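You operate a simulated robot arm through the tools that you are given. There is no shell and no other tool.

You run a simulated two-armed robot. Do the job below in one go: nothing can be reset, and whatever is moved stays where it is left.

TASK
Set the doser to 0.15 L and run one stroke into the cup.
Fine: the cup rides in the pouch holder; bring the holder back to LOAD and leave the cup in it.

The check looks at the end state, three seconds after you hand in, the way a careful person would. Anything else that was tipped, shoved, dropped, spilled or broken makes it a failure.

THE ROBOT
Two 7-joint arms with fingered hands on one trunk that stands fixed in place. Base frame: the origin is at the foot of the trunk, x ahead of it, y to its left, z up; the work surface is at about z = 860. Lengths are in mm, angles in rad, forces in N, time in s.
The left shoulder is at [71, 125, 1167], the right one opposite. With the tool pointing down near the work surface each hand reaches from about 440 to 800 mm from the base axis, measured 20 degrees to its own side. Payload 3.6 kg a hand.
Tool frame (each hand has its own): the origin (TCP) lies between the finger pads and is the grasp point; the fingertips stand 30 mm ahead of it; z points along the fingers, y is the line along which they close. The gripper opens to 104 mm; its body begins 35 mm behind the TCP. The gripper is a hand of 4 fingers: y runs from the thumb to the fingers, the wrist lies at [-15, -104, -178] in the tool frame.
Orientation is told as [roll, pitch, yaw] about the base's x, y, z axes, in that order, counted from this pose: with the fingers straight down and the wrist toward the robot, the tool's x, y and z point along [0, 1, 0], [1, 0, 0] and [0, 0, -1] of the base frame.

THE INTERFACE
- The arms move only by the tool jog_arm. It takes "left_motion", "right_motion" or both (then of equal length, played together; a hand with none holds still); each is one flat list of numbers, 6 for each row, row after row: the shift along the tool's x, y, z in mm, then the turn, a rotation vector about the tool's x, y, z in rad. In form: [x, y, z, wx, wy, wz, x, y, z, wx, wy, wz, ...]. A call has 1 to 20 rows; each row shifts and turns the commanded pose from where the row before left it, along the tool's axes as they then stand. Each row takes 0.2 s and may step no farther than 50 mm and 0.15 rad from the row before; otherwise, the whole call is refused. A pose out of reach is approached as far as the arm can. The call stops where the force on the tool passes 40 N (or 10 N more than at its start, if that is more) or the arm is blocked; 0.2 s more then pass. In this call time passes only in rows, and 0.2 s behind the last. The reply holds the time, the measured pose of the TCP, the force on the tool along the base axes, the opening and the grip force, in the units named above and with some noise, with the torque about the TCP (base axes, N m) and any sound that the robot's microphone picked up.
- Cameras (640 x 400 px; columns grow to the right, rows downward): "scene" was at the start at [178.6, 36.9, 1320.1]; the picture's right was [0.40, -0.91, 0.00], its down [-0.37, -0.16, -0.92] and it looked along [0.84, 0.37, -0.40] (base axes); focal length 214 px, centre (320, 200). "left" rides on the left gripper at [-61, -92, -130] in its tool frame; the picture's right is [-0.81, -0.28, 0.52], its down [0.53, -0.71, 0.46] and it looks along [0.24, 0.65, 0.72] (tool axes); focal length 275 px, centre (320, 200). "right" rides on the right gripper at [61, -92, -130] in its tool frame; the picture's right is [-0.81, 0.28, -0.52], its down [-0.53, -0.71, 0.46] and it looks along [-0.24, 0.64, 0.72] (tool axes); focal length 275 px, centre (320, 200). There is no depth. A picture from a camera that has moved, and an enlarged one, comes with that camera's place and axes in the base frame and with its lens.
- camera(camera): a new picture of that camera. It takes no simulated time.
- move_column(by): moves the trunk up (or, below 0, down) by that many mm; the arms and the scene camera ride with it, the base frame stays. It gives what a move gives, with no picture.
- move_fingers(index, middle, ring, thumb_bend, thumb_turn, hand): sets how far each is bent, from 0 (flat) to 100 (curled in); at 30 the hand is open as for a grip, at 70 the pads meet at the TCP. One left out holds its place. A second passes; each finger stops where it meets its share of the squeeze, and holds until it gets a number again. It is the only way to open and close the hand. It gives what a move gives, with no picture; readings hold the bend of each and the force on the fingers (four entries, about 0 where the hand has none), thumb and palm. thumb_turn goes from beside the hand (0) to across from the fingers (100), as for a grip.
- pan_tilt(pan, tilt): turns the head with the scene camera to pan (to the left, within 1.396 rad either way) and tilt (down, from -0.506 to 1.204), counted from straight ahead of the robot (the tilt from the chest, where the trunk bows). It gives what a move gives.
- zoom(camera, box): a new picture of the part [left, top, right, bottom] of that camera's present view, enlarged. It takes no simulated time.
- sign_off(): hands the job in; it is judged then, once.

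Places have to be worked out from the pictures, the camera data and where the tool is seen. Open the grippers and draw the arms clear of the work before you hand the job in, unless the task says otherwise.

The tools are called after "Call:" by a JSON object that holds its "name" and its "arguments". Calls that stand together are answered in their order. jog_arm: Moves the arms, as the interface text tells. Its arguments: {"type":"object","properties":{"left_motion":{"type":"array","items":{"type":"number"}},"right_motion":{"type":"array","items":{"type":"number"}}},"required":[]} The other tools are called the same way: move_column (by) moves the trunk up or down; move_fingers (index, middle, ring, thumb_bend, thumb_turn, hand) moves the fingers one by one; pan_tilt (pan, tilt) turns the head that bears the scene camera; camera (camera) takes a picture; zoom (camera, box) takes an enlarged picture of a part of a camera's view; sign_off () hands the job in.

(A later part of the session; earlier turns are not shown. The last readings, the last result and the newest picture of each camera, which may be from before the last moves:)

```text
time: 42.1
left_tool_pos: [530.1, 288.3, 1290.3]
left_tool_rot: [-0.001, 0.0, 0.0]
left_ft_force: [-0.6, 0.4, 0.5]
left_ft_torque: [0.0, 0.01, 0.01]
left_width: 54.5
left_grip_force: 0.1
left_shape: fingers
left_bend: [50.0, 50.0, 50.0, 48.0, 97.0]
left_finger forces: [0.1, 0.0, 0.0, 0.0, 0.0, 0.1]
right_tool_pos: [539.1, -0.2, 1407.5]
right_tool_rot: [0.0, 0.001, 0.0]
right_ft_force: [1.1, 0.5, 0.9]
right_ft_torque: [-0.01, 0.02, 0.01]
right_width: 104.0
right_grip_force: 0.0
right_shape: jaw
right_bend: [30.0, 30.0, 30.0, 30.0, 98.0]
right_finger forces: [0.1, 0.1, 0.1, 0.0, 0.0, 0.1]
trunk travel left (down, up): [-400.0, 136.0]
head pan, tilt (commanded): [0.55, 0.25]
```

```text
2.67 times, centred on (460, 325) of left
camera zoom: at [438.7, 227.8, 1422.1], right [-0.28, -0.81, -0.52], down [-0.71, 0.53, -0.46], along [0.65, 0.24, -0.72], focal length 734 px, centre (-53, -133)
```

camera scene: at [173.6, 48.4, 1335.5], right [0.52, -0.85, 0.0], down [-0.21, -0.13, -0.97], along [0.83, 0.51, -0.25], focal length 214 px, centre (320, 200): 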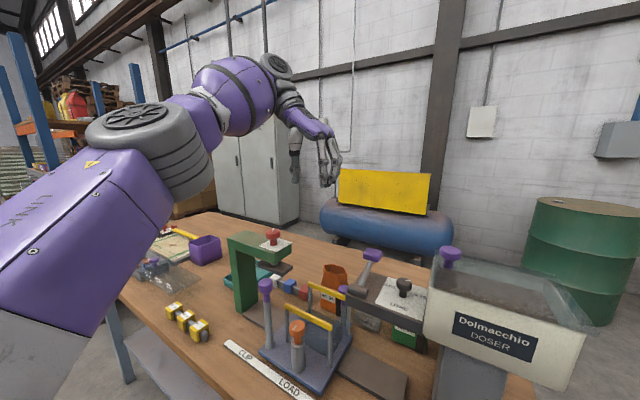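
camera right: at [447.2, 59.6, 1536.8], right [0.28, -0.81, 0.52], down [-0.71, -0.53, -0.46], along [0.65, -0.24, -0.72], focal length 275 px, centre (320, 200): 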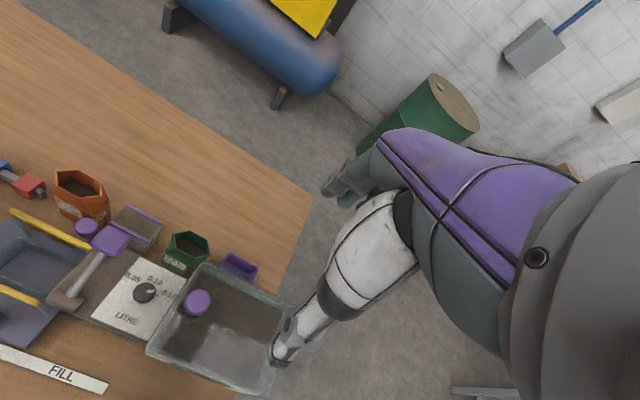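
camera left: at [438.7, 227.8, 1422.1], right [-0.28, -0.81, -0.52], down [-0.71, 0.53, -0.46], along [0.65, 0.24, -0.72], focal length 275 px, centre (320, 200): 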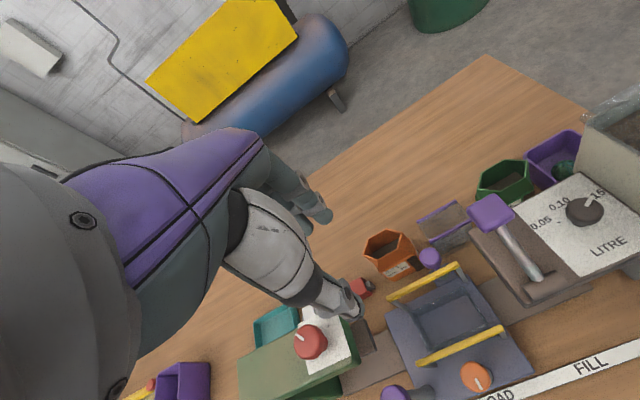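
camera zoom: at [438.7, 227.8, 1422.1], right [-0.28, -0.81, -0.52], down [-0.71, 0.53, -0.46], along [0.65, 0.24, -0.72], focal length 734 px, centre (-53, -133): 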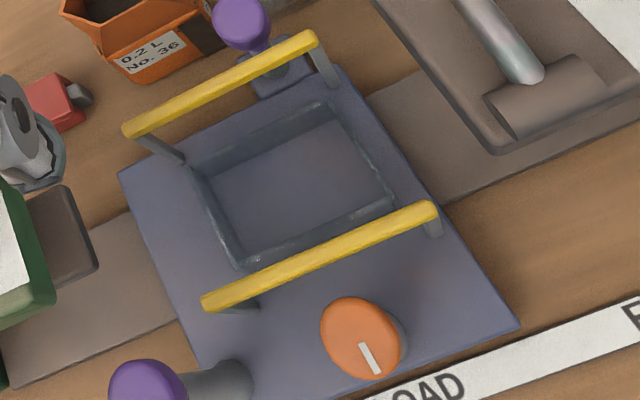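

The pictures give the cup centre [660,189] (lips x 638/681, y 152–226, rim z≈958) and the well centre ≈[531.5,268.5]. I roll the left hand 18° to lean left, tuck the ring finger, set ~70 mm opening and go above the cup.

Call:
{"name": "jog_arm", "arguments": {"left_motion": [0, 0, 0, 0, -0.105, 0, 0, 0, 0, 0, -0.105, 0, 0, 0, 0, 0, -0.104, 0, -21.9, 32.5, 7.1, 0, 0, 0, -21.9, 32.5, 7.1, 0, 0, 0, -21.9, 32.5, 7.1, 0, 0, 0, -21.9, 32.5, 7.1, 0, 0, 0]}}

Call:
{"name": "move_fingers", "arguments": {"hand": "left", "index": 43, "middle": 43, "ring": 100, "thumb_bend": 43}}

Call:
{"name": "camera", "arguments": {"camera": "left"}}

Call:
{"name": "camera", "arguments": {"camera": "right"}}

Call:
{"name": "camera", "arguments": {"camera": "scene"}}

```text
time: 43.7
left_tool_pos: [653.3, 202.9, 1288.3]
left_tool_rot: [-0.313, 0.005, 0.001]
left_ft_force: [0.3, 0.9, -0.5]
left_ft_torque: [-0.03, -0.01, -0.02]
left_width: 54.3
left_grip_force: 0.1
left_shape: fingers
left_bend: [50.0, 50.0, 50.0, 48.0, 97.0]
left_finger forces: [0.1, 0.1, 0.0, 0.0, 0.0, 0.0]
left hand out of reach, approached as far as the arm can: row 7
right_tool_pos: [541.1, -0.4, 1405.9]
right_tool_rot: [0.001, 0.002, 0.0]
right_ft_force: [0.6, -0.5, -0.3]
right_ft_torque: [-0.04, 0.03, 0.05]
right_width: 103.9
right_grip_force: 0.1
right_shape: jaw
right_bend: [30.0, 30.0, 30.0, 30.0, 98.0]
right_finger forces: [0.0, 0.0, 0.0, 0.1, 0.1, 0.0]
trunk travel left (down, up): [-400.0, 136.0]
head pan, tilt (commanded): [0.55, 0.25]
```

```text
time: 44.7
left_tool_pos: [649.7, 201.0, 1291.0]
left_tool_rot: [-0.315, 0.0, -0.004]
left_ft_force: [-0.2, 0.0, 0.4]
left_ft_torque: [-0.04, 0.02, 0.05]
left_width: 69.9
left_grip_force: 0.0
left_shape: fingers
left_bend: [43.0, 43.0, 100.0, 43.0, 97.0]
left_finger forces: [0.0, 0.0, 0.0, 0.0, 0.0, 0.1]
right_tool_pos: [539.2, -1.4, 1406.7]
right_tool_rot: [0.002, 0.0, -0.001]
right_ft_force: [-0.1, -0.5, -0.2]
right_ft_torque: [-0.01, -0.04, -0.01]
right_width: 104.1
right_grip_force: 0.0
right_shape: jaw
right_bend: [30.0, 30.0, 30.0, 30.0, 98.0]
right_finger forces: [0.1, 0.0, 0.0, 0.0, 0.0, 0.0]
trunk travel left (down, up): [-400.0, 136.0]
head pan, tilt (commanded): [0.55, 0.25]
```

```text
taken
camera left: at [558.9, 183.9, 1434.8], right [-0.28, -0.93, -0.24], down [-0.71, 0.37, -0.6], along [0.65, 0.01, -0.76], focal length 275 px, centre (320, 200)
```

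left: 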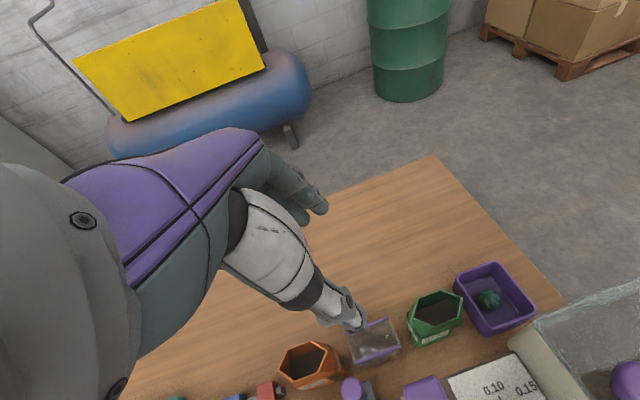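

```text
taken
camera right: at [447.0, 58.4, 1536.8], right [0.28, -0.81, 0.52], down [-0.71, -0.53, -0.46], along [0.64, -0.24, -0.72], focal length 275 px, centre (320, 200)
```

right: 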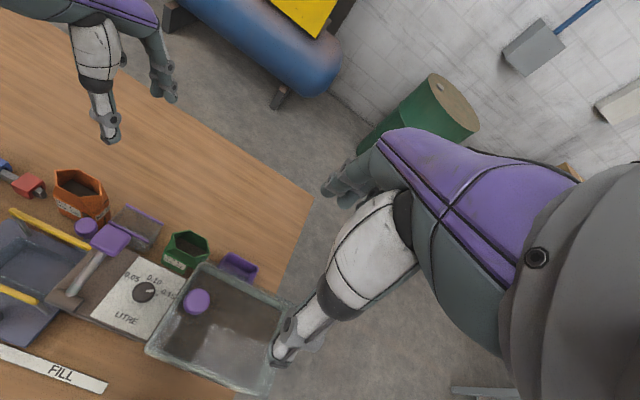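

```text
taken
camera scene: at [173.4, 48.5, 1335.5], right [0.52, -0.85, 0.0], down [-0.21, -0.13, -0.97], along [0.83, 0.51, -0.25], focal length 214 px, centre (320, 200)
```

scene: 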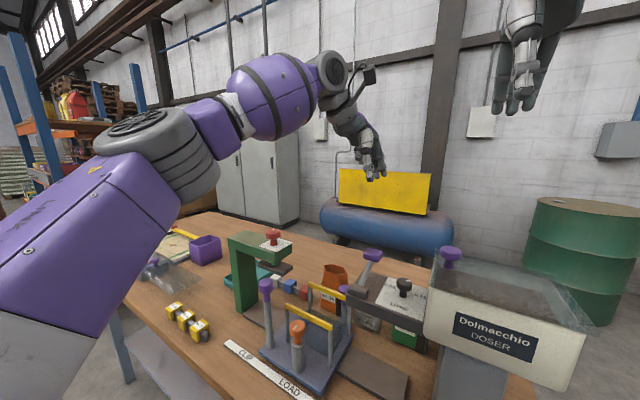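

Row 7 was just out of reach at this height, so I descend about 180 mm (closer to the shoulder height) and check where I land.

Call:
{"name": "jog_arm", "arguments": {"left_motion": [11.1, 0, 34.2, 0, 0, 0, 11.1, 0, 34.2, 0, 0, 0, 11.1, 0, 34.2, 0, 0, 0, 11.1, 0, 34.2, 0, 0, 0, 11.1, 0, 34.2, 0, 0, 0]}}

Call:
{"name": "camera", "arguments": {"camera": "left"}}

Call:
{"name": "zoom", "arguments": {"camera": "right", "box": [20, 80, 240, 260]}}

Call:
{"name": "zoom", "arguments": {"camera": "scene", "box": [300, 140, 440, 350]}}

```text
time: 45.9
left_tool_pos: [652.5, 201.8, 1111.7]
left_tool_rot: [-0.316, -0.001, 0.0]
left_ft_force: [1.1, -0.5, -0.6]
left_ft_torque: [0.05, -0.01, 0.01]
left_width: 69.7
left_grip_force: 0.1
left_shape: fingers
left_bend: [43.0, 43.0, 100.0, 43.0, 97.0]
left_finger forces: [0.1, 0.0, 0.1, 0.0, 0.0, 0.1]
right_tool_pos: [539.6, -1.6, 1407.5]
right_tool_rot: [0.0, 0.0, -0.001]
right_ft_force: [0.1, -0.4, -0.1]
right_ft_torque: [0.0, 0.0, 0.0]
right_width: 103.9
right_grip_force: 0.1
right_shape: jaw
right_bend: [30.0, 30.0, 30.0, 30.0, 98.0]
right_finger forces: [0.0, 0.1, 0.1, 0.0, 0.0, 0.0]
trunk travel left (down, up): [-400.0, 136.0]
head pan, tilt (commanded): [0.55, 0.25]
```

```text
taken
camera left: at [560.4, 184.3, 1255.1], right [-0.28, -0.93, -0.24], down [-0.71, 0.37, -0.6], along [0.64, 0.01, -0.76], focal length 275 px, centre (320, 200)
```

left: 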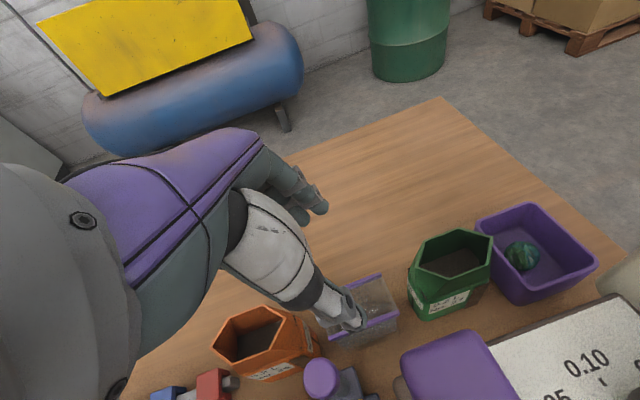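

```text
2.22 times, centred on (130, 170) of right
camera zoom: at [447.6, 58.6, 1536.6], right [0.28, -0.81, 0.52], down [-0.71, -0.53, -0.46], along [0.64, -0.24, -0.72], focal length 612 px, centre (742, 267)
```

zoom: 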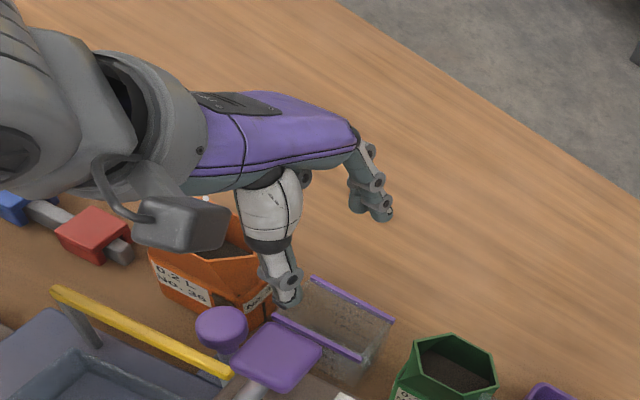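

```text
1.90 times, centred on (370, 245) of scene
camera zoom: at [173.9, 48.7, 1335.4], right [0.52, -0.85, 0.0], down [-0.21, -0.13, -0.97], along [0.83, 0.51, -0.25], focal length 408 px, centre (225, 114)
```

zoom: 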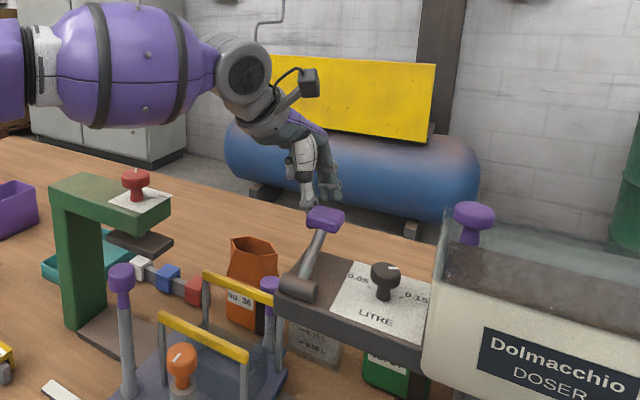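

The hand-mounted camera block would come too near the lever knob with 18° lean, so I increase the lean to about 32° and come down to just above the cup.

Call:
{"name": "jog_arm", "arguments": {"left_motion": [0, 0, 0, 0, -0.122, 0, 0, 0, 0, 0, -0.122, 0, 20, 3.75, 29.8, 0, 0, 0, 20, 3.75, 29.8, 0, 0, 0]}}

Call:
{"name": "camera", "arguments": {"camera": "left"}}

Call:
{"name": "zoom", "arguments": {"camera": "right", "box": [20, 100, 240, 260]}}

Call:
{"name": "zoom", "arguments": {"camera": "scene", "box": [320, 180, 420, 330]}}

```text
time: 46.9
left_tool_pos: [660.4, 203.2, 1038.8]
left_tool_rot: [-0.559, -0.001, -0.002]
left_ft_force: [0.8, -1.3, -0.1]
left_ft_torque: [0.02, 0.0, 0.0]
left_width: 70.1
left_grip_force: 0.0
left_shape: fingers
left_bend: [43.0, 43.0, 100.0, 43.0, 97.0]
left_finger forces: [0.0, 0.0, 0.1, 0.0, 0.0, 0.0]
right_tool_pos: [539.5, -1.4, 1406.2]
right_tool_rot: [0.001, -0.001, -0.001]
right_ft_force: [0.3, -0.4, 0.8]
right_ft_torque: [0.01, 0.02, -0.02]
right_width: 103.8
right_grip_force: 0.0
right_shape: jaw
right_bend: [30.0, 30.0, 30.0, 30.0, 98.0]
right_finger forces: [0.1, 0.0, 0.0, 0.0, 0.1, 0.1]
trunk travel left (down, up): [-400.0, 136.0]
head pan, tilt (commanded): [0.55, 0.25]
```

```text
taken
camera left: at [568.4, 221.1, 1183.3], right [-0.28, -0.96, -0.01], down [-0.71, 0.21, -0.67], along [0.65, -0.18, -0.74], focal length 275 px, centre (320, 200)
```

left: 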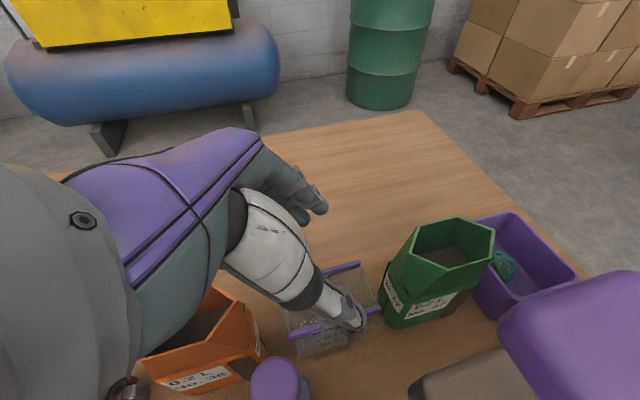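

```text
2.50 times, centred on (130, 180) of right
camera zoom: at [447.6, 58.6, 1536.6], right [0.28, -0.81, 0.52], down [-0.71, -0.53, -0.46], along [0.64, -0.24, -0.72], focal length 688 px, centre (795, 250)
```

zoom: 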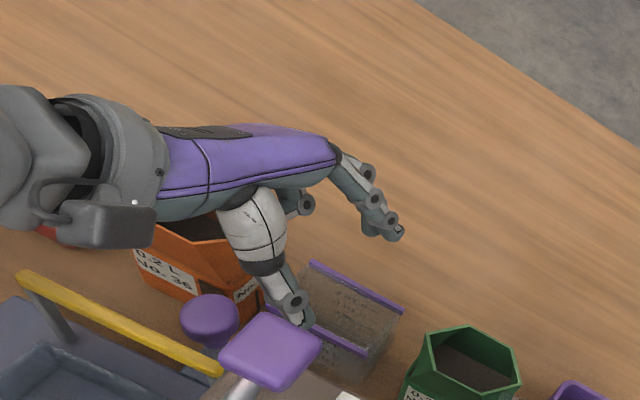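

```text
2.67 times, centred on (370, 255) of scene
camera zoom: at [173.9, 48.7, 1335.4], right [0.52, -0.85, 0.0], down [-0.21, -0.13, -0.97], along [0.83, 0.51, -0.25], focal length 572 px, centre (187, 53)
```

zoom: 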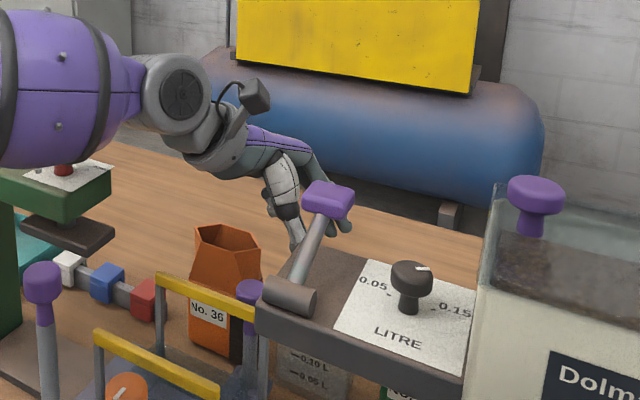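

Call:
{"name": "camera", "arguments": {"camera": "scene"}}

Call:
{"name": "zoom", "arguments": {"camera": "scene", "box": [200, 140, 400, 290]}}

```text
taken
camera scene: at [173.9, 48.7, 1335.4], right [0.52, -0.85, 0.0], down [-0.21, -0.13, -0.97], along [0.83, 0.51, -0.25], focal length 214 px, centre (320, 200)
```

scene: 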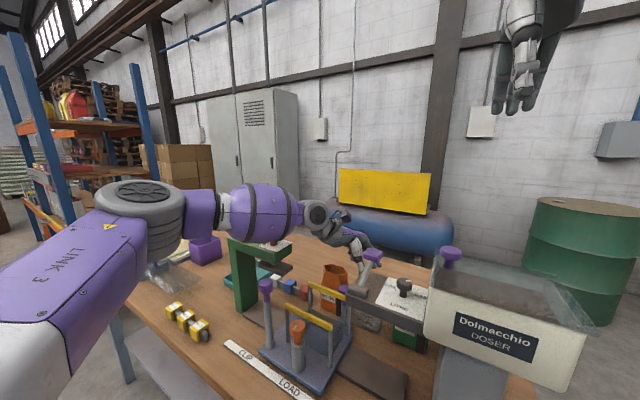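

```text
2.67 times, centred on (300, 215) of scene
camera zoom: at [173.9, 48.7, 1335.4], right [0.52, -0.85, 0.0], down [-0.21, -0.13, -0.97], along [0.83, 0.51, -0.25], focal length 572 px, centre (373, 160)
```

zoom: 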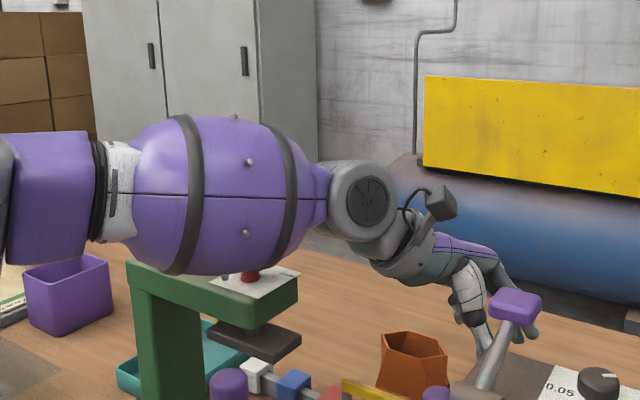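

The forearm passes clear of the press. I descend in small steps with the fingers straddling the cup's lips.

Call:
{"name": "jog_arm", "arguments": {"left_motion": [11.4, 0, 17.7, 0, 0, 0, 11.4, 0, 17.7, 0, 0, 0, 6, 0, 9, 0, 0, 0]}}

Call:
{"name": "camera", "arguments": {"camera": "left"}}

Call:
{"name": "zoom", "arguments": {"camera": "right", "box": [60, 140, 200, 260]}}

Call:
{"name": "zoom", "arguments": {"camera": "scene", "box": [320, 200, 420, 340]}}

```text
time: 47.7
left_tool_pos: [660.8, 202.1, 986.7]
left_tool_rot: [-0.559, 0.0, 0.0]
left_ft_force: [0.0, 0.4, 0.4]
left_ft_torque: [-0.01, -0.02, 0.01]
left_width: 70.1
left_grip_force: 0.2
left_shape: fingers
left_bend: [43.0, 43.0, 100.0, 43.0, 97.0]
left_finger forces: [0.1, 0.0, 0.0, 0.1, 0.0, 0.0]
right_tool_pos: [539.5, -1.4, 1408.1]
right_tool_rot: [0.001, -0.001, 0.0]
right_ft_force: [-0.6, 0.3, 0.6]
right_ft_torque: [0.0, -0.01, 0.01]
right_width: 103.4
right_grip_force: 0.2
right_shape: jaw
right_bend: [30.0, 30.0, 30.0, 30.0, 98.0]
right_finger forces: [0.1, 0.1, 0.0, 0.0, 0.1, 0.0]
trunk travel left (down, up): [-400.0, 136.0]
head pan, tilt (commanded): [0.55, 0.25]
```

```text
taken
camera left: at [568.3, 221.7, 1130.4], right [-0.28, -0.96, -0.01], down [-0.71, 0.21, -0.67], along [0.64, -0.18, -0.74], focal length 275 px, centre (320, 200)
```

left: 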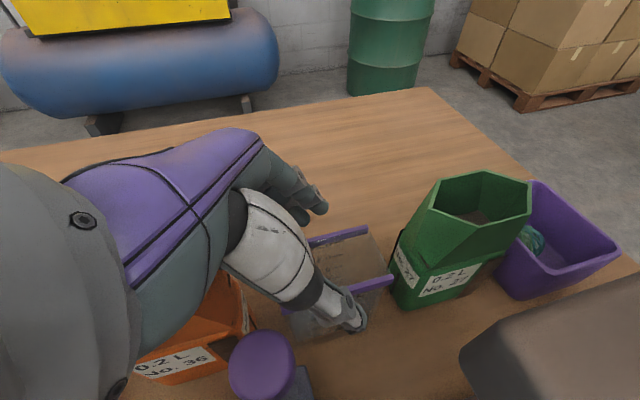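

```text
3.33 times, centred on (130, 200) of right
camera zoom: at [447.3, 58.4, 1536.7], right [0.28, -0.81, 0.52], down [-0.71, -0.53, -0.46], along [0.64, -0.24, -0.72], focal length 918 px, centre (953, 200)
```

zoom: 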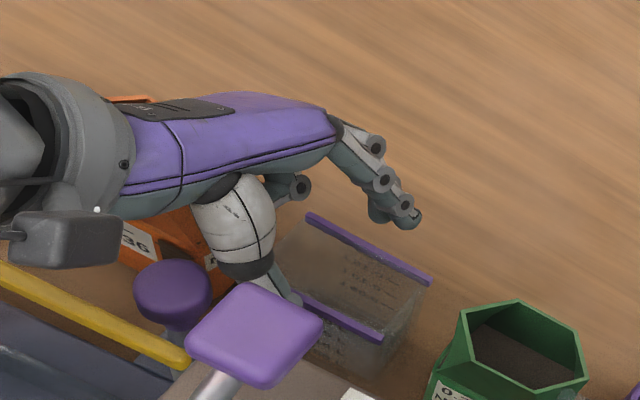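

```text
2.86 times, centred on (370, 270) of scene
camera zoom: at [173.7, 48.6, 1335.5], right [0.52, -0.85, 0.0], down [-0.21, -0.13, -0.97], along [0.83, 0.51, -0.25], focal length 613 px, centre (177, 0)
```

zoom: 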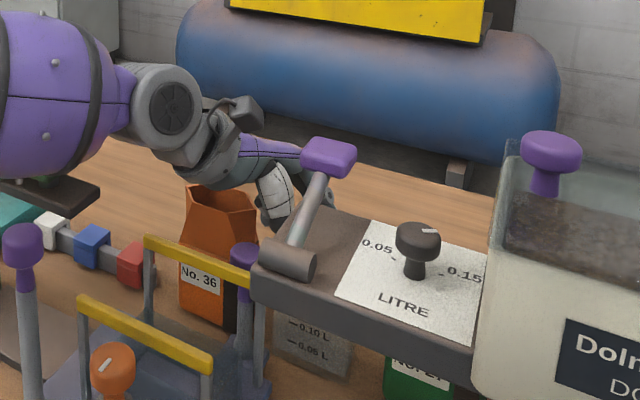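

Fingers are behind the back lip and the thumb in front. I lower the last ~11 mm and close thumb, index and middle lightly.

Call:
{"name": "jog_arm", "arguments": {"left_motion": [5.5, 0, 9.5, 0, 0, 0]}}

Call:
{"name": "move_fingers", "arguments": {"hand": "left", "index": 52, "middle": 52, "thumb_bend": 51}}

Call:
{"name": "camera", "arguments": {"camera": "left"}}

Call:
{"name": "zoom", "arguments": {"camera": "right", "box": [60, 140, 200, 260]}}

```text
time: 48.1
left_tool_pos: [660.3, 203.6, 977.2]
left_tool_rot: [-0.557, -0.003, -0.005]
left_ft_force: [0.5, 0.0, 0.1]
left_ft_torque: [0.0, -0.01, 0.0]
left_width: 69.8
left_grip_force: 0.1
left_shape: fingers
left_bend: [43.0, 43.0, 100.0, 43.0, 97.0]
left_finger forces: [0.0, 0.0, 0.0, 0.0, 0.0, 0.0]
right_tool_pos: [537.5, -2.7, 1407.3]
right_tool_rot: [0.0, -0.002, 0.001]
right_ft_force: [-0.4, 0.4, -0.2]
right_ft_torque: [0.03, 0.02, -0.02]
right_width: 104.0
right_grip_force: 0.1
right_shape: jaw
right_bend: [30.0, 30.0, 30.0, 30.0, 98.0]
right_finger forces: [0.0, 0.0, 0.0, 0.0, 0.1, 0.1]
trunk travel left (down, up): [-400.0, 136.0]
head pan, tilt (commanded): [0.55, 0.25]
```

```text
time: 49.1
left_tool_pos: [659.1, 202.0, 976.9]
left_tool_rot: [-0.559, -0.001, -0.001]
left_ft_force: [0.7, 0.0, -0.6]
left_ft_torque: [0.0, -0.01, -0.01]
left_width: 48.5
left_grip_force: 0.0
left_shape: fingers
left_bend: [52.0, 52.0, 100.0, 51.0, 97.0]
left_finger forces: [0.0, 0.1, 0.0, 0.0, 0.1, 0.0]
right_tool_pos: [537.1, -2.6, 1408.1]
right_tool_rot: [-0.002, -0.001, 0.001]
right_ft_force: [-0.3, 0.2, -0.6]
right_ft_torque: [0.0, 0.01, -0.02]
right_width: 103.9
right_grip_force: 0.0
right_shape: jaw
right_bend: [30.0, 30.0, 30.0, 30.0, 98.0]
right_finger forces: [0.0, 0.0, 0.0, 0.2, 0.0, 0.1]
trunk travel left (down, up): [-400.0, 136.0]
head pan, tilt (commanded): [0.55, 0.25]
```

```text
taken
camera left: at [567.5, 220.6, 1120.2], right [-0.28, -0.96, -0.01], down [-0.71, 0.21, -0.67], along [0.65, -0.18, -0.74], focal length 275 px, centre (320, 200)
```

left: 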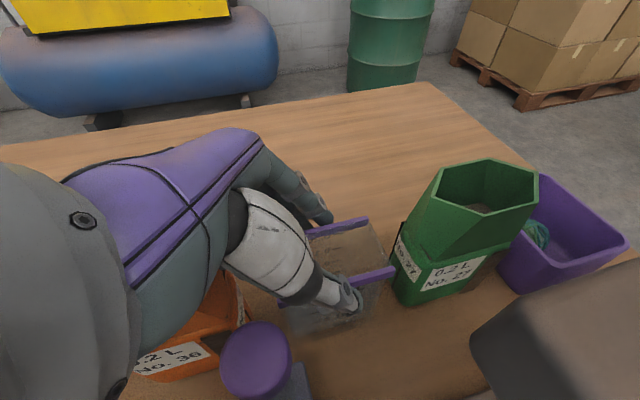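

```text
3.33 times, centred on (130, 200) of right
camera zoom: at [446.0, 57.4, 1537.2], right [0.28, -0.81, 0.52], down [-0.71, -0.53, -0.46], along [0.65, -0.24, -0.72], focal length 918 px, centre (953, 200)
```

zoom: 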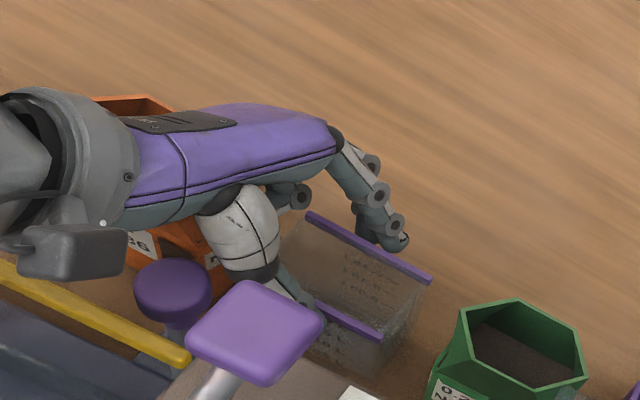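

Call:
{"name": "zoom", "arguments": {"camera": "left", "box": [260, 180, 420, 340]}}

Call:
{"name": "move_fingers", "arguments": {"hand": "left", "index": 57, "middle": 57, "thumb_bend": 55}}

Call:
{"name": "zoom", "arguments": {"camera": "left", "box": [260, 180, 420, 340]}}

Call:
{"name": "zoom", "arguments": {"camera": "right", "box": [60, 140, 200, 260]}}

```text
2.50 times, centred on (340, 260) of left
camera zoom: at [567.5, 220.6, 1120.2], right [-0.28, -0.96, -0.01], down [-0.71, 0.21, -0.67], along [0.65, -0.18, -0.74], focal length 688 px, centre (270, 50)
```

zoom: 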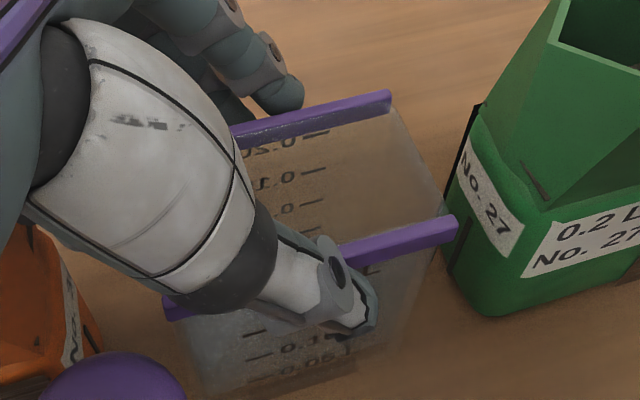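

```text
time: 50.1
left_tool_pos: [658.8, 202.8, 975.8]
left_tool_rot: [-0.559, -0.001, -0.002]
left_ft_force: [0.6, 0.3, -0.2]
left_ft_torque: [0.01, -0.03, -0.02]
left_width: 41.8
left_grip_force: 1.8
left_shape: fingers
left_bend: [55.0, 55.0, 100.0, 53.0, 97.0]
left_finger forces: [0.8, 0.9, 0.0, 0.0, 1.4, 0.0]
right_tool_pos: [537.7, -2.5, 1407.1]
right_tool_rot: [-0.002, -0.001, -0.001]
right_ft_force: [-0.1, -0.2, 0.5]
right_ft_torque: [0.0, -0.01, 0.02]
right_width: 103.8
right_grip_force: 0.0
right_shape: jaw
right_bend: [30.0, 30.0, 30.0, 30.0, 98.0]
right_finger forces: [0.1, 0.1, 0.0, 0.0, 0.1, 0.1]
trunk travel left (down, up): [-400.0, 136.0]
head pan, tilt (commanded): [0.55, 0.25]
```

```text
2.50 times, centred on (340, 260) of left
camera zoom: at [567.5, 220.6, 1120.2], right [-0.28, -0.96, -0.01], down [-0.71, 0.21, -0.67], along [0.65, -0.18, -0.74], focal length 688 px, centre (270, 50)
```

zoom: 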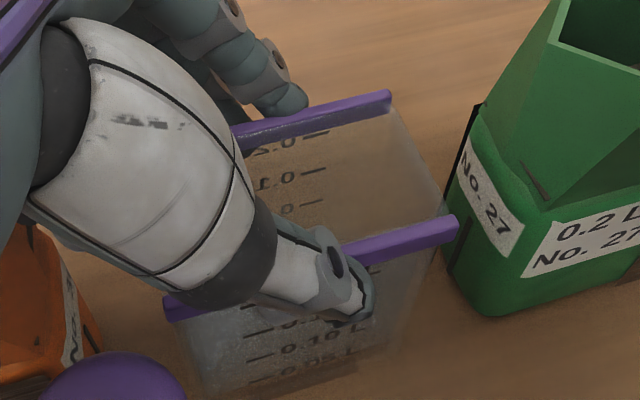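

```text
3.33 times, centred on (130, 200) of right
camera zoom: at [446.0, 57.3, 1537.2], right [0.28, -0.81, 0.52], down [-0.71, -0.53, -0.46], along [0.65, -0.24, -0.72], focal length 918 px, centre (953, 200)
```

zoom: 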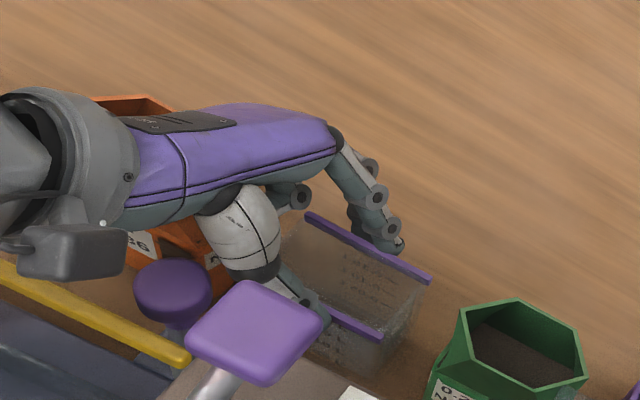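

Contact on both sides (≈1–1.4 N). I tighten moderately and then lift a little to test the hold.

Call:
{"name": "move_fingers", "arguments": {"hand": "left", "index": 63, "middle": 63, "thumb_bend": 60}}

Call:
{"name": "jog_arm", "arguments": {"left_motion": [-5.3, 0, -8.5, 0, 0, 0, -5.3, 0, -8.5, 0, 0, 0]}}

Call:
{"name": "camera", "arguments": {"camera": "left"}}

Call:
{"name": "zoom", "arguments": {"camera": "right", "box": [60, 140, 200, 260]}}

Call:
{"name": "zoom", "arguments": {"camera": "scene", "box": [320, 220, 420, 340]}}

```text
time: 51.1
left_tool_pos: [658.4, 202.5, 976.5]
left_tool_rot: [-0.559, -0.003, -0.003]
left_ft_force: [-0.1, 0.4, 0.4]
left_ft_torque: [0.0, 0.02, 0.01]
left_width: 39.9
left_grip_force: 7.0
left_shape: fingers
left_bend: [58.0, 59.0, 100.0, 53.0, 97.0]
left_finger forces: [3.6, 3.5, 0.1, 0.0, 7.1, 0.0]
right_tool_pos: [538.0, -3.0, 1407.8]
right_tool_rot: [0.0, -0.001, -0.001]
right_ft_force: [0.6, -0.1, 0.0]
right_ft_torque: [0.0, -0.01, 0.0]
right_width: 104.0
right_grip_force: 0.0
right_shape: jaw
right_bend: [30.0, 30.0, 30.0, 30.0, 98.0]
right_finger forces: [0.0, 0.0, 0.1, 0.0, 0.1, 0.1]
trunk travel left (down, up): [-400.0, 136.0]
head pan, tilt (commanded): [0.55, 0.25]
```

```text
time: 51.7
left_tool_pos: [659.3, 203.7, 996.6]
left_tool_rot: [-0.558, 0.0, -0.002]
left_ft_force: [-1.2, -0.6, 0.5]
left_ft_torque: [-0.01, -0.02, -0.04]
left_width: 39.7
left_grip_force: 7.1
left_shape: fingers
left_bend: [58.0, 59.0, 100.0, 53.0, 97.0]
left_finger forces: [3.6, 3.3, 0.1, 0.1, 7.1, 0.0]
right_tool_pos: [537.8, -1.9, 1407.8]
right_tool_rot: [0.001, 0.0, 0.002]
right_ft_force: [0.2, -0.2, 0.2]
right_ft_torque: [-0.02, 0.0, 0.02]
right_width: 104.2
right_grip_force: 0.2
right_shape: jaw
right_bend: [30.0, 30.0, 30.0, 30.0, 98.0]
right_finger forces: [0.1, 0.0, 0.1, 0.1, 0.1, 0.0]
trunk travel left (down, up): [-400.0, 136.0]
head pan, tilt (commanded): [0.55, 0.25]
```

```text
taken
camera left: at [568.0, 221.6, 1139.7], right [-0.28, -0.96, -0.01], down [-0.71, 0.21, -0.67], along [0.64, -0.18, -0.74], focal length 275 px, centre (320, 200)
```

left: 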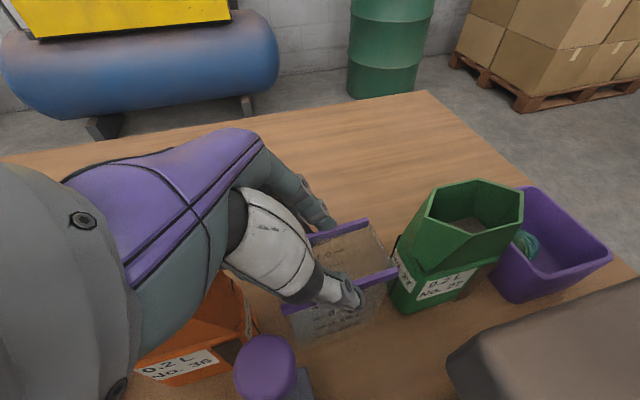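

```text
3.33 times, centred on (130, 200) of right
camera zoom: at [446.9, 58.1, 1536.9], right [0.28, -0.81, 0.52], down [-0.71, -0.53, -0.46], along [0.65, -0.24, -0.72], focal length 918 px, centre (953, 200)
```

zoom: 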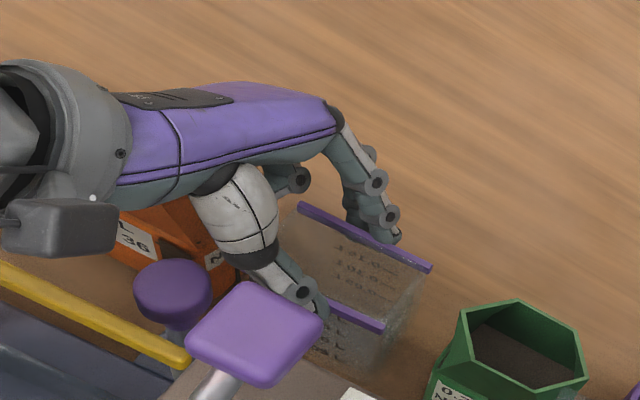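

```text
3.33 times, centred on (370, 280) of scene
camera zoom: at [173.4, 48.3, 1335.5], right [0.52, -0.85, 0.0], down [-0.21, -0.13, -0.97], along [0.83, 0.51, -0.25], focal length 715 px, centre (153, -67)
```

zoom: 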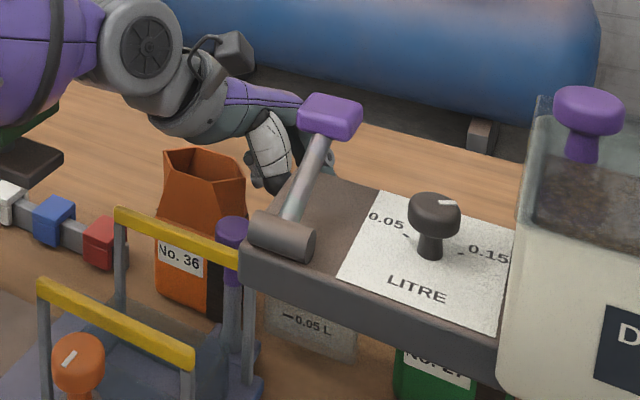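

The cup is held and lifts cleanly. I raise it to clear the pouches (bottom ≈1015 mm), then shift it left past the doser plate.

Call:
{"name": "jog_arm", "arguments": {"left_motion": [-18.3, 0, -29.3, 0, 0, 0, -18.3, 0, -29.3, 0, 0, 0, -18.3, 0, -29.3, 0, 0, 0, -16, 0, -25.4, 0, 0, 0, 22.6, 0, -14.1, 0, 0, 0, 22.6, 0, -14.1, 0, 0, 0, 22.6, 0, -14.1, 0, 0, 0]}}

Call:
{"name": "camera", "arguments": {"camera": "left"}}

Call:
{"name": "zoom", "arguments": {"camera": "right", "box": [0, 80, 220, 260]}}

Call:
{"name": "camera", "arguments": {"camera": "scene"}}

```text
time: 53.3
left_tool_pos: [659.5, 283.7, 1129.1]
left_tool_rot: [-0.56, 0.001, -0.004]
left_ft_force: [0.2, 0.4, -1.2]
left_ft_torque: [-0.01, -0.01, -0.02]
left_width: 39.7
left_grip_force: 6.7
left_shape: fingers
left_bend: [58.0, 59.0, 100.0, 53.0, 97.0]
left_finger forces: [3.7, 3.4, 0.0, 0.1, 6.9, 0.1]
right_tool_pos: [538.5, -0.2, 1407.1]
right_tool_rot: [-0.002, 0.0, 0.001]
right_ft_force: [-0.1, 0.5, -0.3]
right_ft_torque: [-0.03, 0.01, 0.0]
right_width: 103.7
right_grip_force: 0.1
right_shape: jaw
right_bend: [30.0, 30.0, 30.0, 30.0, 98.0]
right_finger forces: [0.1, 0.0, 0.0, 0.0, 0.0, 0.0]
trunk travel left (down, up): [-400.0, 136.0]
head pan, tilt (commanded): [0.55, 0.25]
```

```text
taken
camera left: at [568.6, 301.9, 1272.9], right [-0.28, -0.96, -0.01], down [-0.71, 0.21, -0.67], along [0.64, -0.18, -0.74], focal length 275 px, centre (320, 200)
```

left: 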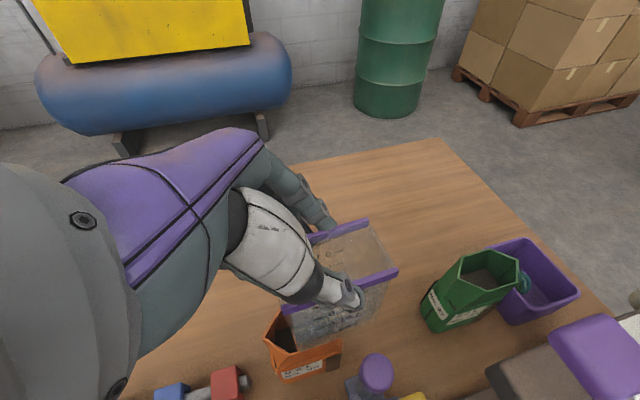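

```text
2.22 times, centred on (110, 170) of right
camera zoom: at [447.2, 59.1, 1536.7], right [0.28, -0.81, 0.52], down [-0.71, -0.53, -0.46], along [0.64, -0.24, -0.72], focal length 612 px, centre (787, 267)
```

zoom: 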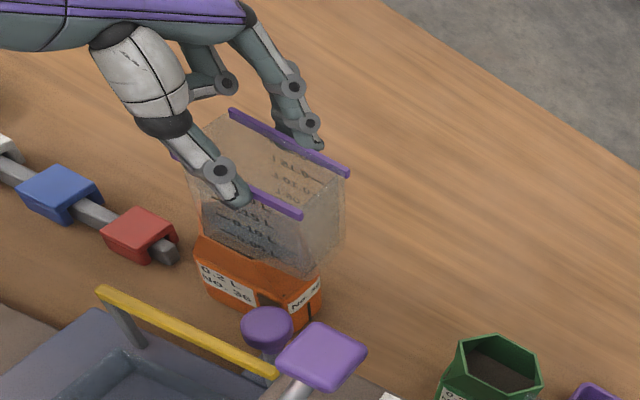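

```text
taken
camera scene: at [173.6, 49.1, 1335.5], right [0.52, -0.85, 0.0], down [-0.21, -0.13, -0.97], along [0.83, 0.51, -0.25], focal length 214 px, centre (320, 200)
```

scene: 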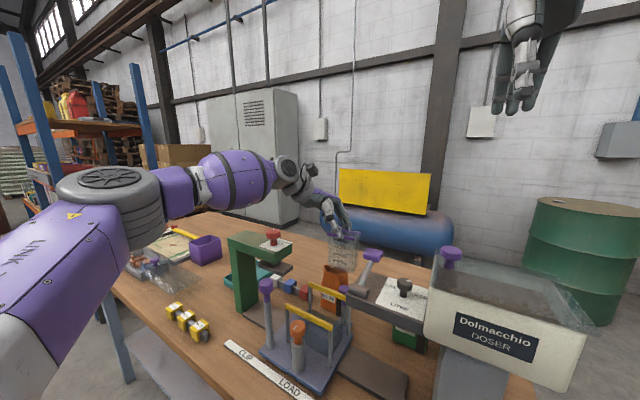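

The cup hangs upright in the hand. I now bring it forward (−x 128 mm) over the holder's well.

Call:
{"name": "jog_arm", "arguments": {"left_motion": [0, -43, 0, 0, 0, 0, 0, -43, 0, 0, 0, 0, 0, -42, 0, 0, 0, 0]}}

Call:
{"name": "camera", "arguments": {"camera": "left"}}

Call:
{"name": "camera", "arguments": {"camera": "right"}}

Call:
{"name": "camera", "arguments": {"camera": "scene"}}

Call:
{"name": "zoom", "arguments": {"camera": "scene", "box": [230, 190, 390, 350]}}

```text
time: 54.1
left_tool_pos: [530.3, 285.1, 1130.2]
left_tool_rot: [-0.56, -0.002, -0.003]
left_ft_force: [-0.4, -0.4, -0.8]
left_ft_torque: [0.01, -0.03, 0.01]
left_width: 39.8
left_grip_force: 6.7
left_shape: fingers
left_bend: [58.0, 59.0, 100.0, 53.0, 97.0]
left_finger forces: [3.6, 3.3, 0.1, 0.0, 7.0, 0.1]
right_tool_pos: [537.1, -2.2, 1407.2]
right_tool_rot: [-0.002, -0.002, 0.0]
right_ft_force: [-0.7, 0.2, -0.1]
right_ft_torque: [0.01, -0.02, -0.02]
right_width: 103.9
right_grip_force: 0.0
right_shape: jaw
right_bend: [30.0, 30.0, 30.0, 30.0, 98.0]
right_finger forces: [0.1, 0.0, 0.0, 0.1, 0.0, 0.0]
trunk travel left (down, up): [-400.0, 136.0]
head pan, tilt (commanded): [0.55, 0.25]
```

```text
taken
camera left: at [437.8, 302.6, 1273.3], right [-0.28, -0.96, -0.01], down [-0.71, 0.21, -0.67], along [0.65, -0.18, -0.74], focal length 275 px, centre (320, 200)
```

left: 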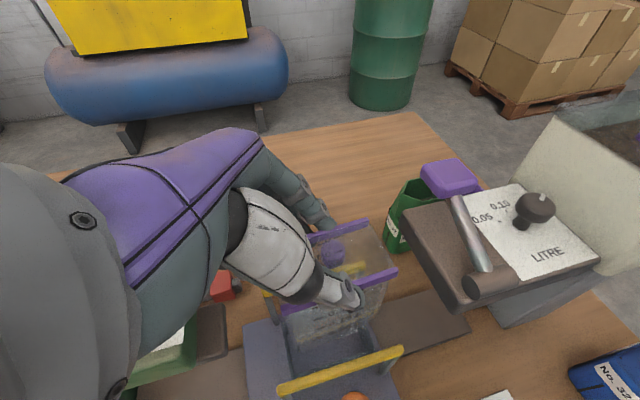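

```text
taken
camera right: at [445.5, 58.9, 1537.3], right [0.28, -0.81, 0.52], down [-0.71, -0.53, -0.46], along [0.65, -0.24, -0.72], focal length 275 px, centre (320, 200)
```

right: 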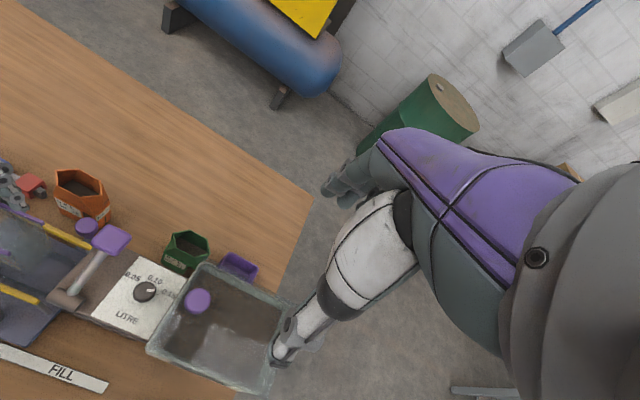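

```text
taken
camera scene: at [172.3, 49.0, 1335.7], right [0.52, -0.85, 0.0], down [-0.21, -0.13, -0.97], along [0.83, 0.51, -0.25], focal length 214 px, centre (320, 200)
```

scene: 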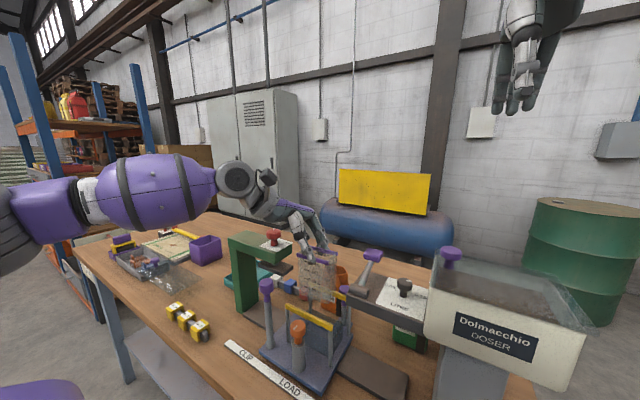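

```text
2.50 times, centred on (310, 270) of scene
camera zoom: at [172.3, 49.0, 1335.7], right [0.52, -0.85, 0.0], down [-0.21, -0.13, -0.97], along [0.83, 0.51, -0.25], focal length 536 px, centre (345, 25)
```

zoom: 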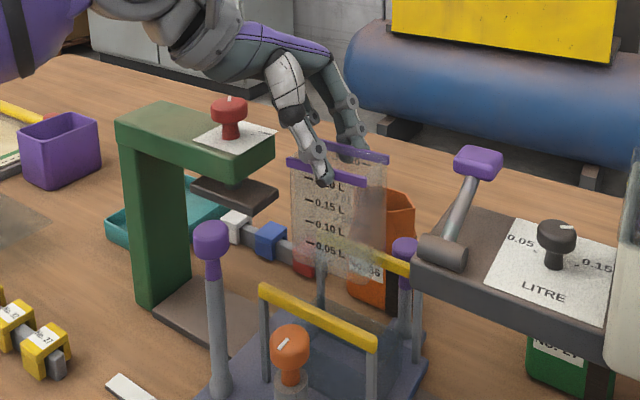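

With the hand leaning 32° the palm would hit the clip press head if I lowered here, so I'll re-grip with a smaller lean. I carry the cup back the same way, set it down on open table a bit behind its first place (x≈712), and regrip there.

Call:
{"name": "jog_arm", "arguments": {"left_motion": [0, 43.3, 0, 0, 0, 0, 0, 43.3, 0, 0, 0, 0, 0, 43.3, 0, 0, 0, 0, -33.5, 0, 20.9, 0, 0, 0, -33.5, 0, 20.9, 0, 0, 0, 23, 0, 36.7, 0, 0, 0, 23, 0, 36.7, 0, 0, 0, 20, 0, 32, 0, 0, 0]}}

Call:
{"name": "camera", "arguments": {"camera": "left"}}

Call:
{"name": "zoom", "arguments": {"camera": "right", "box": [60, 120, 220, 260]}}

```text
time: 55.9
left_tool_pos: [661.9, 206.7, 1002.9]
left_tool_rot: [-0.557, -0.001, -0.001]
left_ft_force: [0.4, 0.2, -1.5]
left_ft_torque: [-0.03, 0.01, 0.04]
left_width: 39.7
left_grip_force: 6.5
left_shape: fingers
left_bend: [58.0, 60.0, 100.0, 53.0, 97.0]
left_finger forces: [3.6, 3.2, 0.1, 0.1, 6.8, 0.0]
right_tool_pos: [539.1, -1.3, 1407.7]
right_tool_rot: [0.0, 0.0, 0.0]
right_ft_force: [0.5, 0.4, 0.2]
right_ft_torque: [0.01, 0.01, 0.05]
right_width: 103.9
right_grip_force: 0.1
right_shape: jaw
right_bend: [30.0, 30.0, 30.0, 30.0, 98.0]
right_finger forces: [0.1, 0.0, 0.0, 0.1, 0.0, 0.1]
trunk travel left (down, up): [-400.0, 136.0]
head pan, tilt (commanded): [0.55, 0.25]
```

```text
taken
camera left: at [570.5, 223.5, 1148.0], right [-0.28, -0.96, -0.01], down [-0.71, 0.21, -0.67], along [0.64, -0.18, -0.74], focal length 275 px, centre (320, 200)
```

left: 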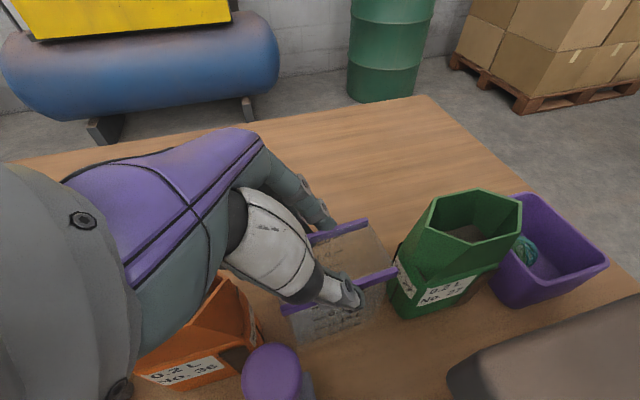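

```text
2.86 times, centred on (140, 190) of right
camera zoom: at [447.7, 59.0, 1536.5], right [0.28, -0.81, 0.52], down [-0.71, -0.53, -0.45], along [0.64, -0.24, -0.72], focal length 786 px, centre (834, 229)
```

zoom: 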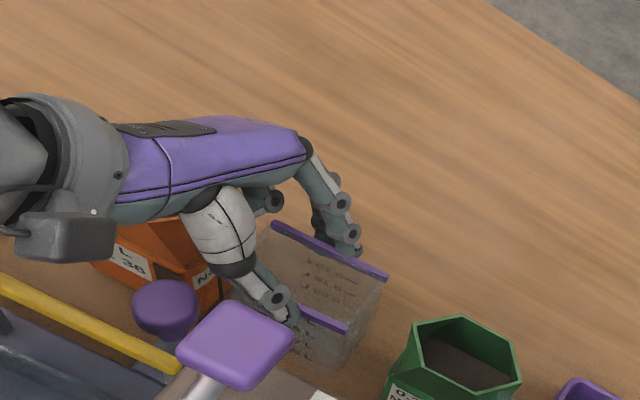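

Call:
{"name": "jog_arm", "arguments": {"left_motion": [0, 25, 0, 0, 0, 0, 0, 26, 0, 0, 0, 0, 5.5, 0, 8.8, 0, 0, 0, 5.3, 0, 8.5, 0, 0, 0, 1.8, 0, 2.8, 0, 0, 0]}}

Call:
{"name": "camera", "arguments": {"camera": "left"}}

Call:
{"name": "zoom", "arguments": {"camera": "right", "box": [60, 100, 220, 240]}}

```text
time: 57.1
left_tool_pos: [707.9, 193.0, 985.6]
left_tool_rot: [-0.552, -0.003, -0.011]
left_ft_force: [0.7, 0.0, -0.6]
left_ft_torque: [0.01, -0.02, -0.02]
left_width: 39.5
left_grip_force: 6.4
left_shape: fingers
left_bend: [58.0, 60.0, 100.0, 53.0, 97.0]
left_finger forces: [3.5, 3.1, 0.0, 0.1, 6.6, 0.0]
right_tool_pos: [533.8, -11.5, 1409.6]
right_tool_rot: [0.008, -0.005, -0.001]
right_ft_force: [0.5, -0.4, -0.6]
right_ft_torque: [-0.02, -0.04, -0.02]
right_width: 103.7
right_grip_force: 0.1
right_shape: jaw
right_bend: [30.0, 30.0, 30.0, 30.0, 98.0]
right_finger forces: [0.1, 0.0, 0.0, 0.1, 0.0, 0.1]
trunk travel left (down, up): [-400.0, 136.0]
head pan, tilt (commanded): [0.55, 0.25]
```

```text
taken
camera left: at [616.5, 211.0, 1129.2], right [-0.28, -0.96, -0.02], down [-0.71, 0.22, -0.67], along [0.65, -0.18, -0.74], focal length 275 px, centre (320, 200)
```

left: 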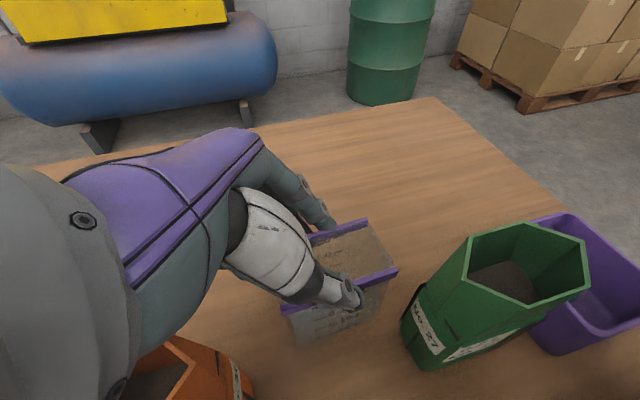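

```text
2.86 times, centred on (140, 170) of right
camera zoom: at [441.1, 46.6, 1538.8], right [0.27, -0.81, 0.51], down [-0.71, -0.53, -0.46], along [0.65, -0.24, -0.72], focal length 786 px, centre (834, 286)
```

zoom: 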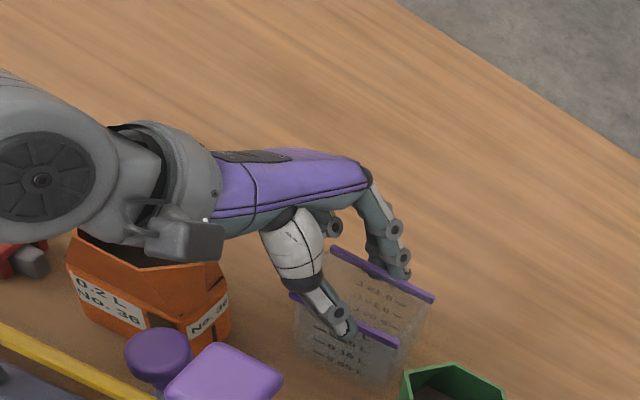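

The reading shows a sideways offset (even the right hand shifted ~10 mm), perhaps a transient sway. I wait one null row and re-read.

Call:
{"name": "jog_arm", "arguments": {"left_motion": [0, 0, 0, 0, 0, 0, 0, 0, 0, 0, 0, 0, 0, 0, 0, 0, 0, 0]}}

Call:
{"name": "camera", "arguments": {"camera": "scene"}}

Call:
{"name": "zoom", "arguments": {"camera": "right", "box": [60, 100, 220, 240]}}

```text
time: 57.9
left_tool_pos: [708.4, 193.6, 985.5]
left_tool_rot: [-0.55, -0.003, -0.008]
left_ft_force: [-0.7, 0.7, -0.3]
left_ft_torque: [0.01, 0.01, 0.03]
left_width: 39.5
left_grip_force: 6.2
left_shape: fingers
left_bend: [58.0, 60.0, 100.0, 53.0, 97.0]
left_finger forces: [3.6, 3.2, 0.0, 0.1, 6.7, 0.0]
right_tool_pos: [532.4, -13.3, 1409.3]
right_tool_rot: [0.009, -0.002, 0.0]
right_ft_force: [-0.2, -0.3, -0.6]
right_ft_torque: [0.0, 0.02, -0.01]
right_width: 103.7
right_grip_force: 0.1
right_shape: jaw
right_bend: [30.0, 30.0, 30.0, 30.0, 98.0]
right_finger forces: [0.1, 0.0, 0.1, 0.0, 0.0, 0.1]
trunk travel left (down, up): [-400.0, 136.0]
head pan, tilt (commanded): [0.55, 0.25]
```

```text
taken
camera scene: at [168.2, 38.4, 1336.5], right [0.52, -0.85, 0.0], down [-0.21, -0.12, -0.97], along [0.83, 0.51, -0.24], focal length 214 px, centre (320, 200)
```

scene: 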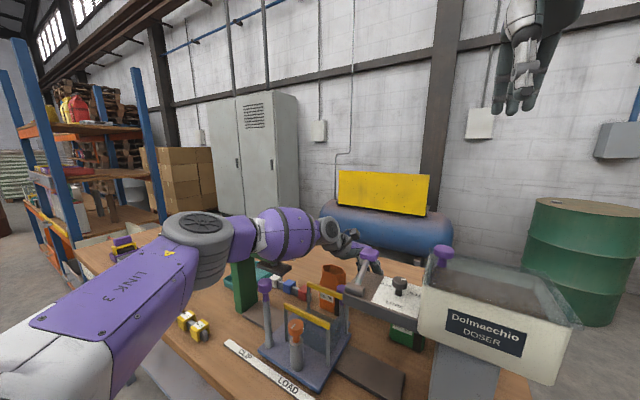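

```text
2.86 times, centred on (140, 170) of right
camera zoom: at [440.9, 46.6, 1539.0], right [0.27, -0.81, 0.51], down [-0.71, -0.53, -0.46], along [0.65, -0.24, -0.72], focal length 786 px, centre (834, 286)
```

zoom: 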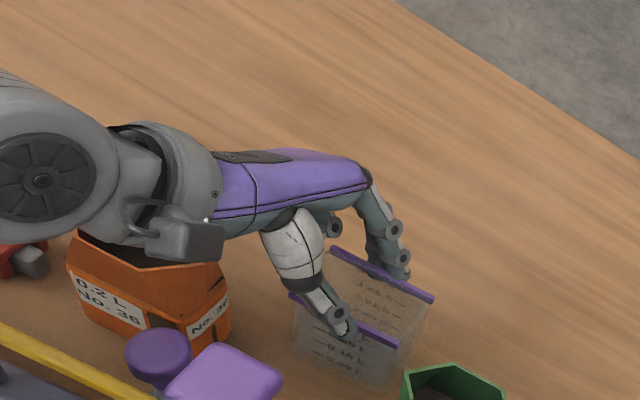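

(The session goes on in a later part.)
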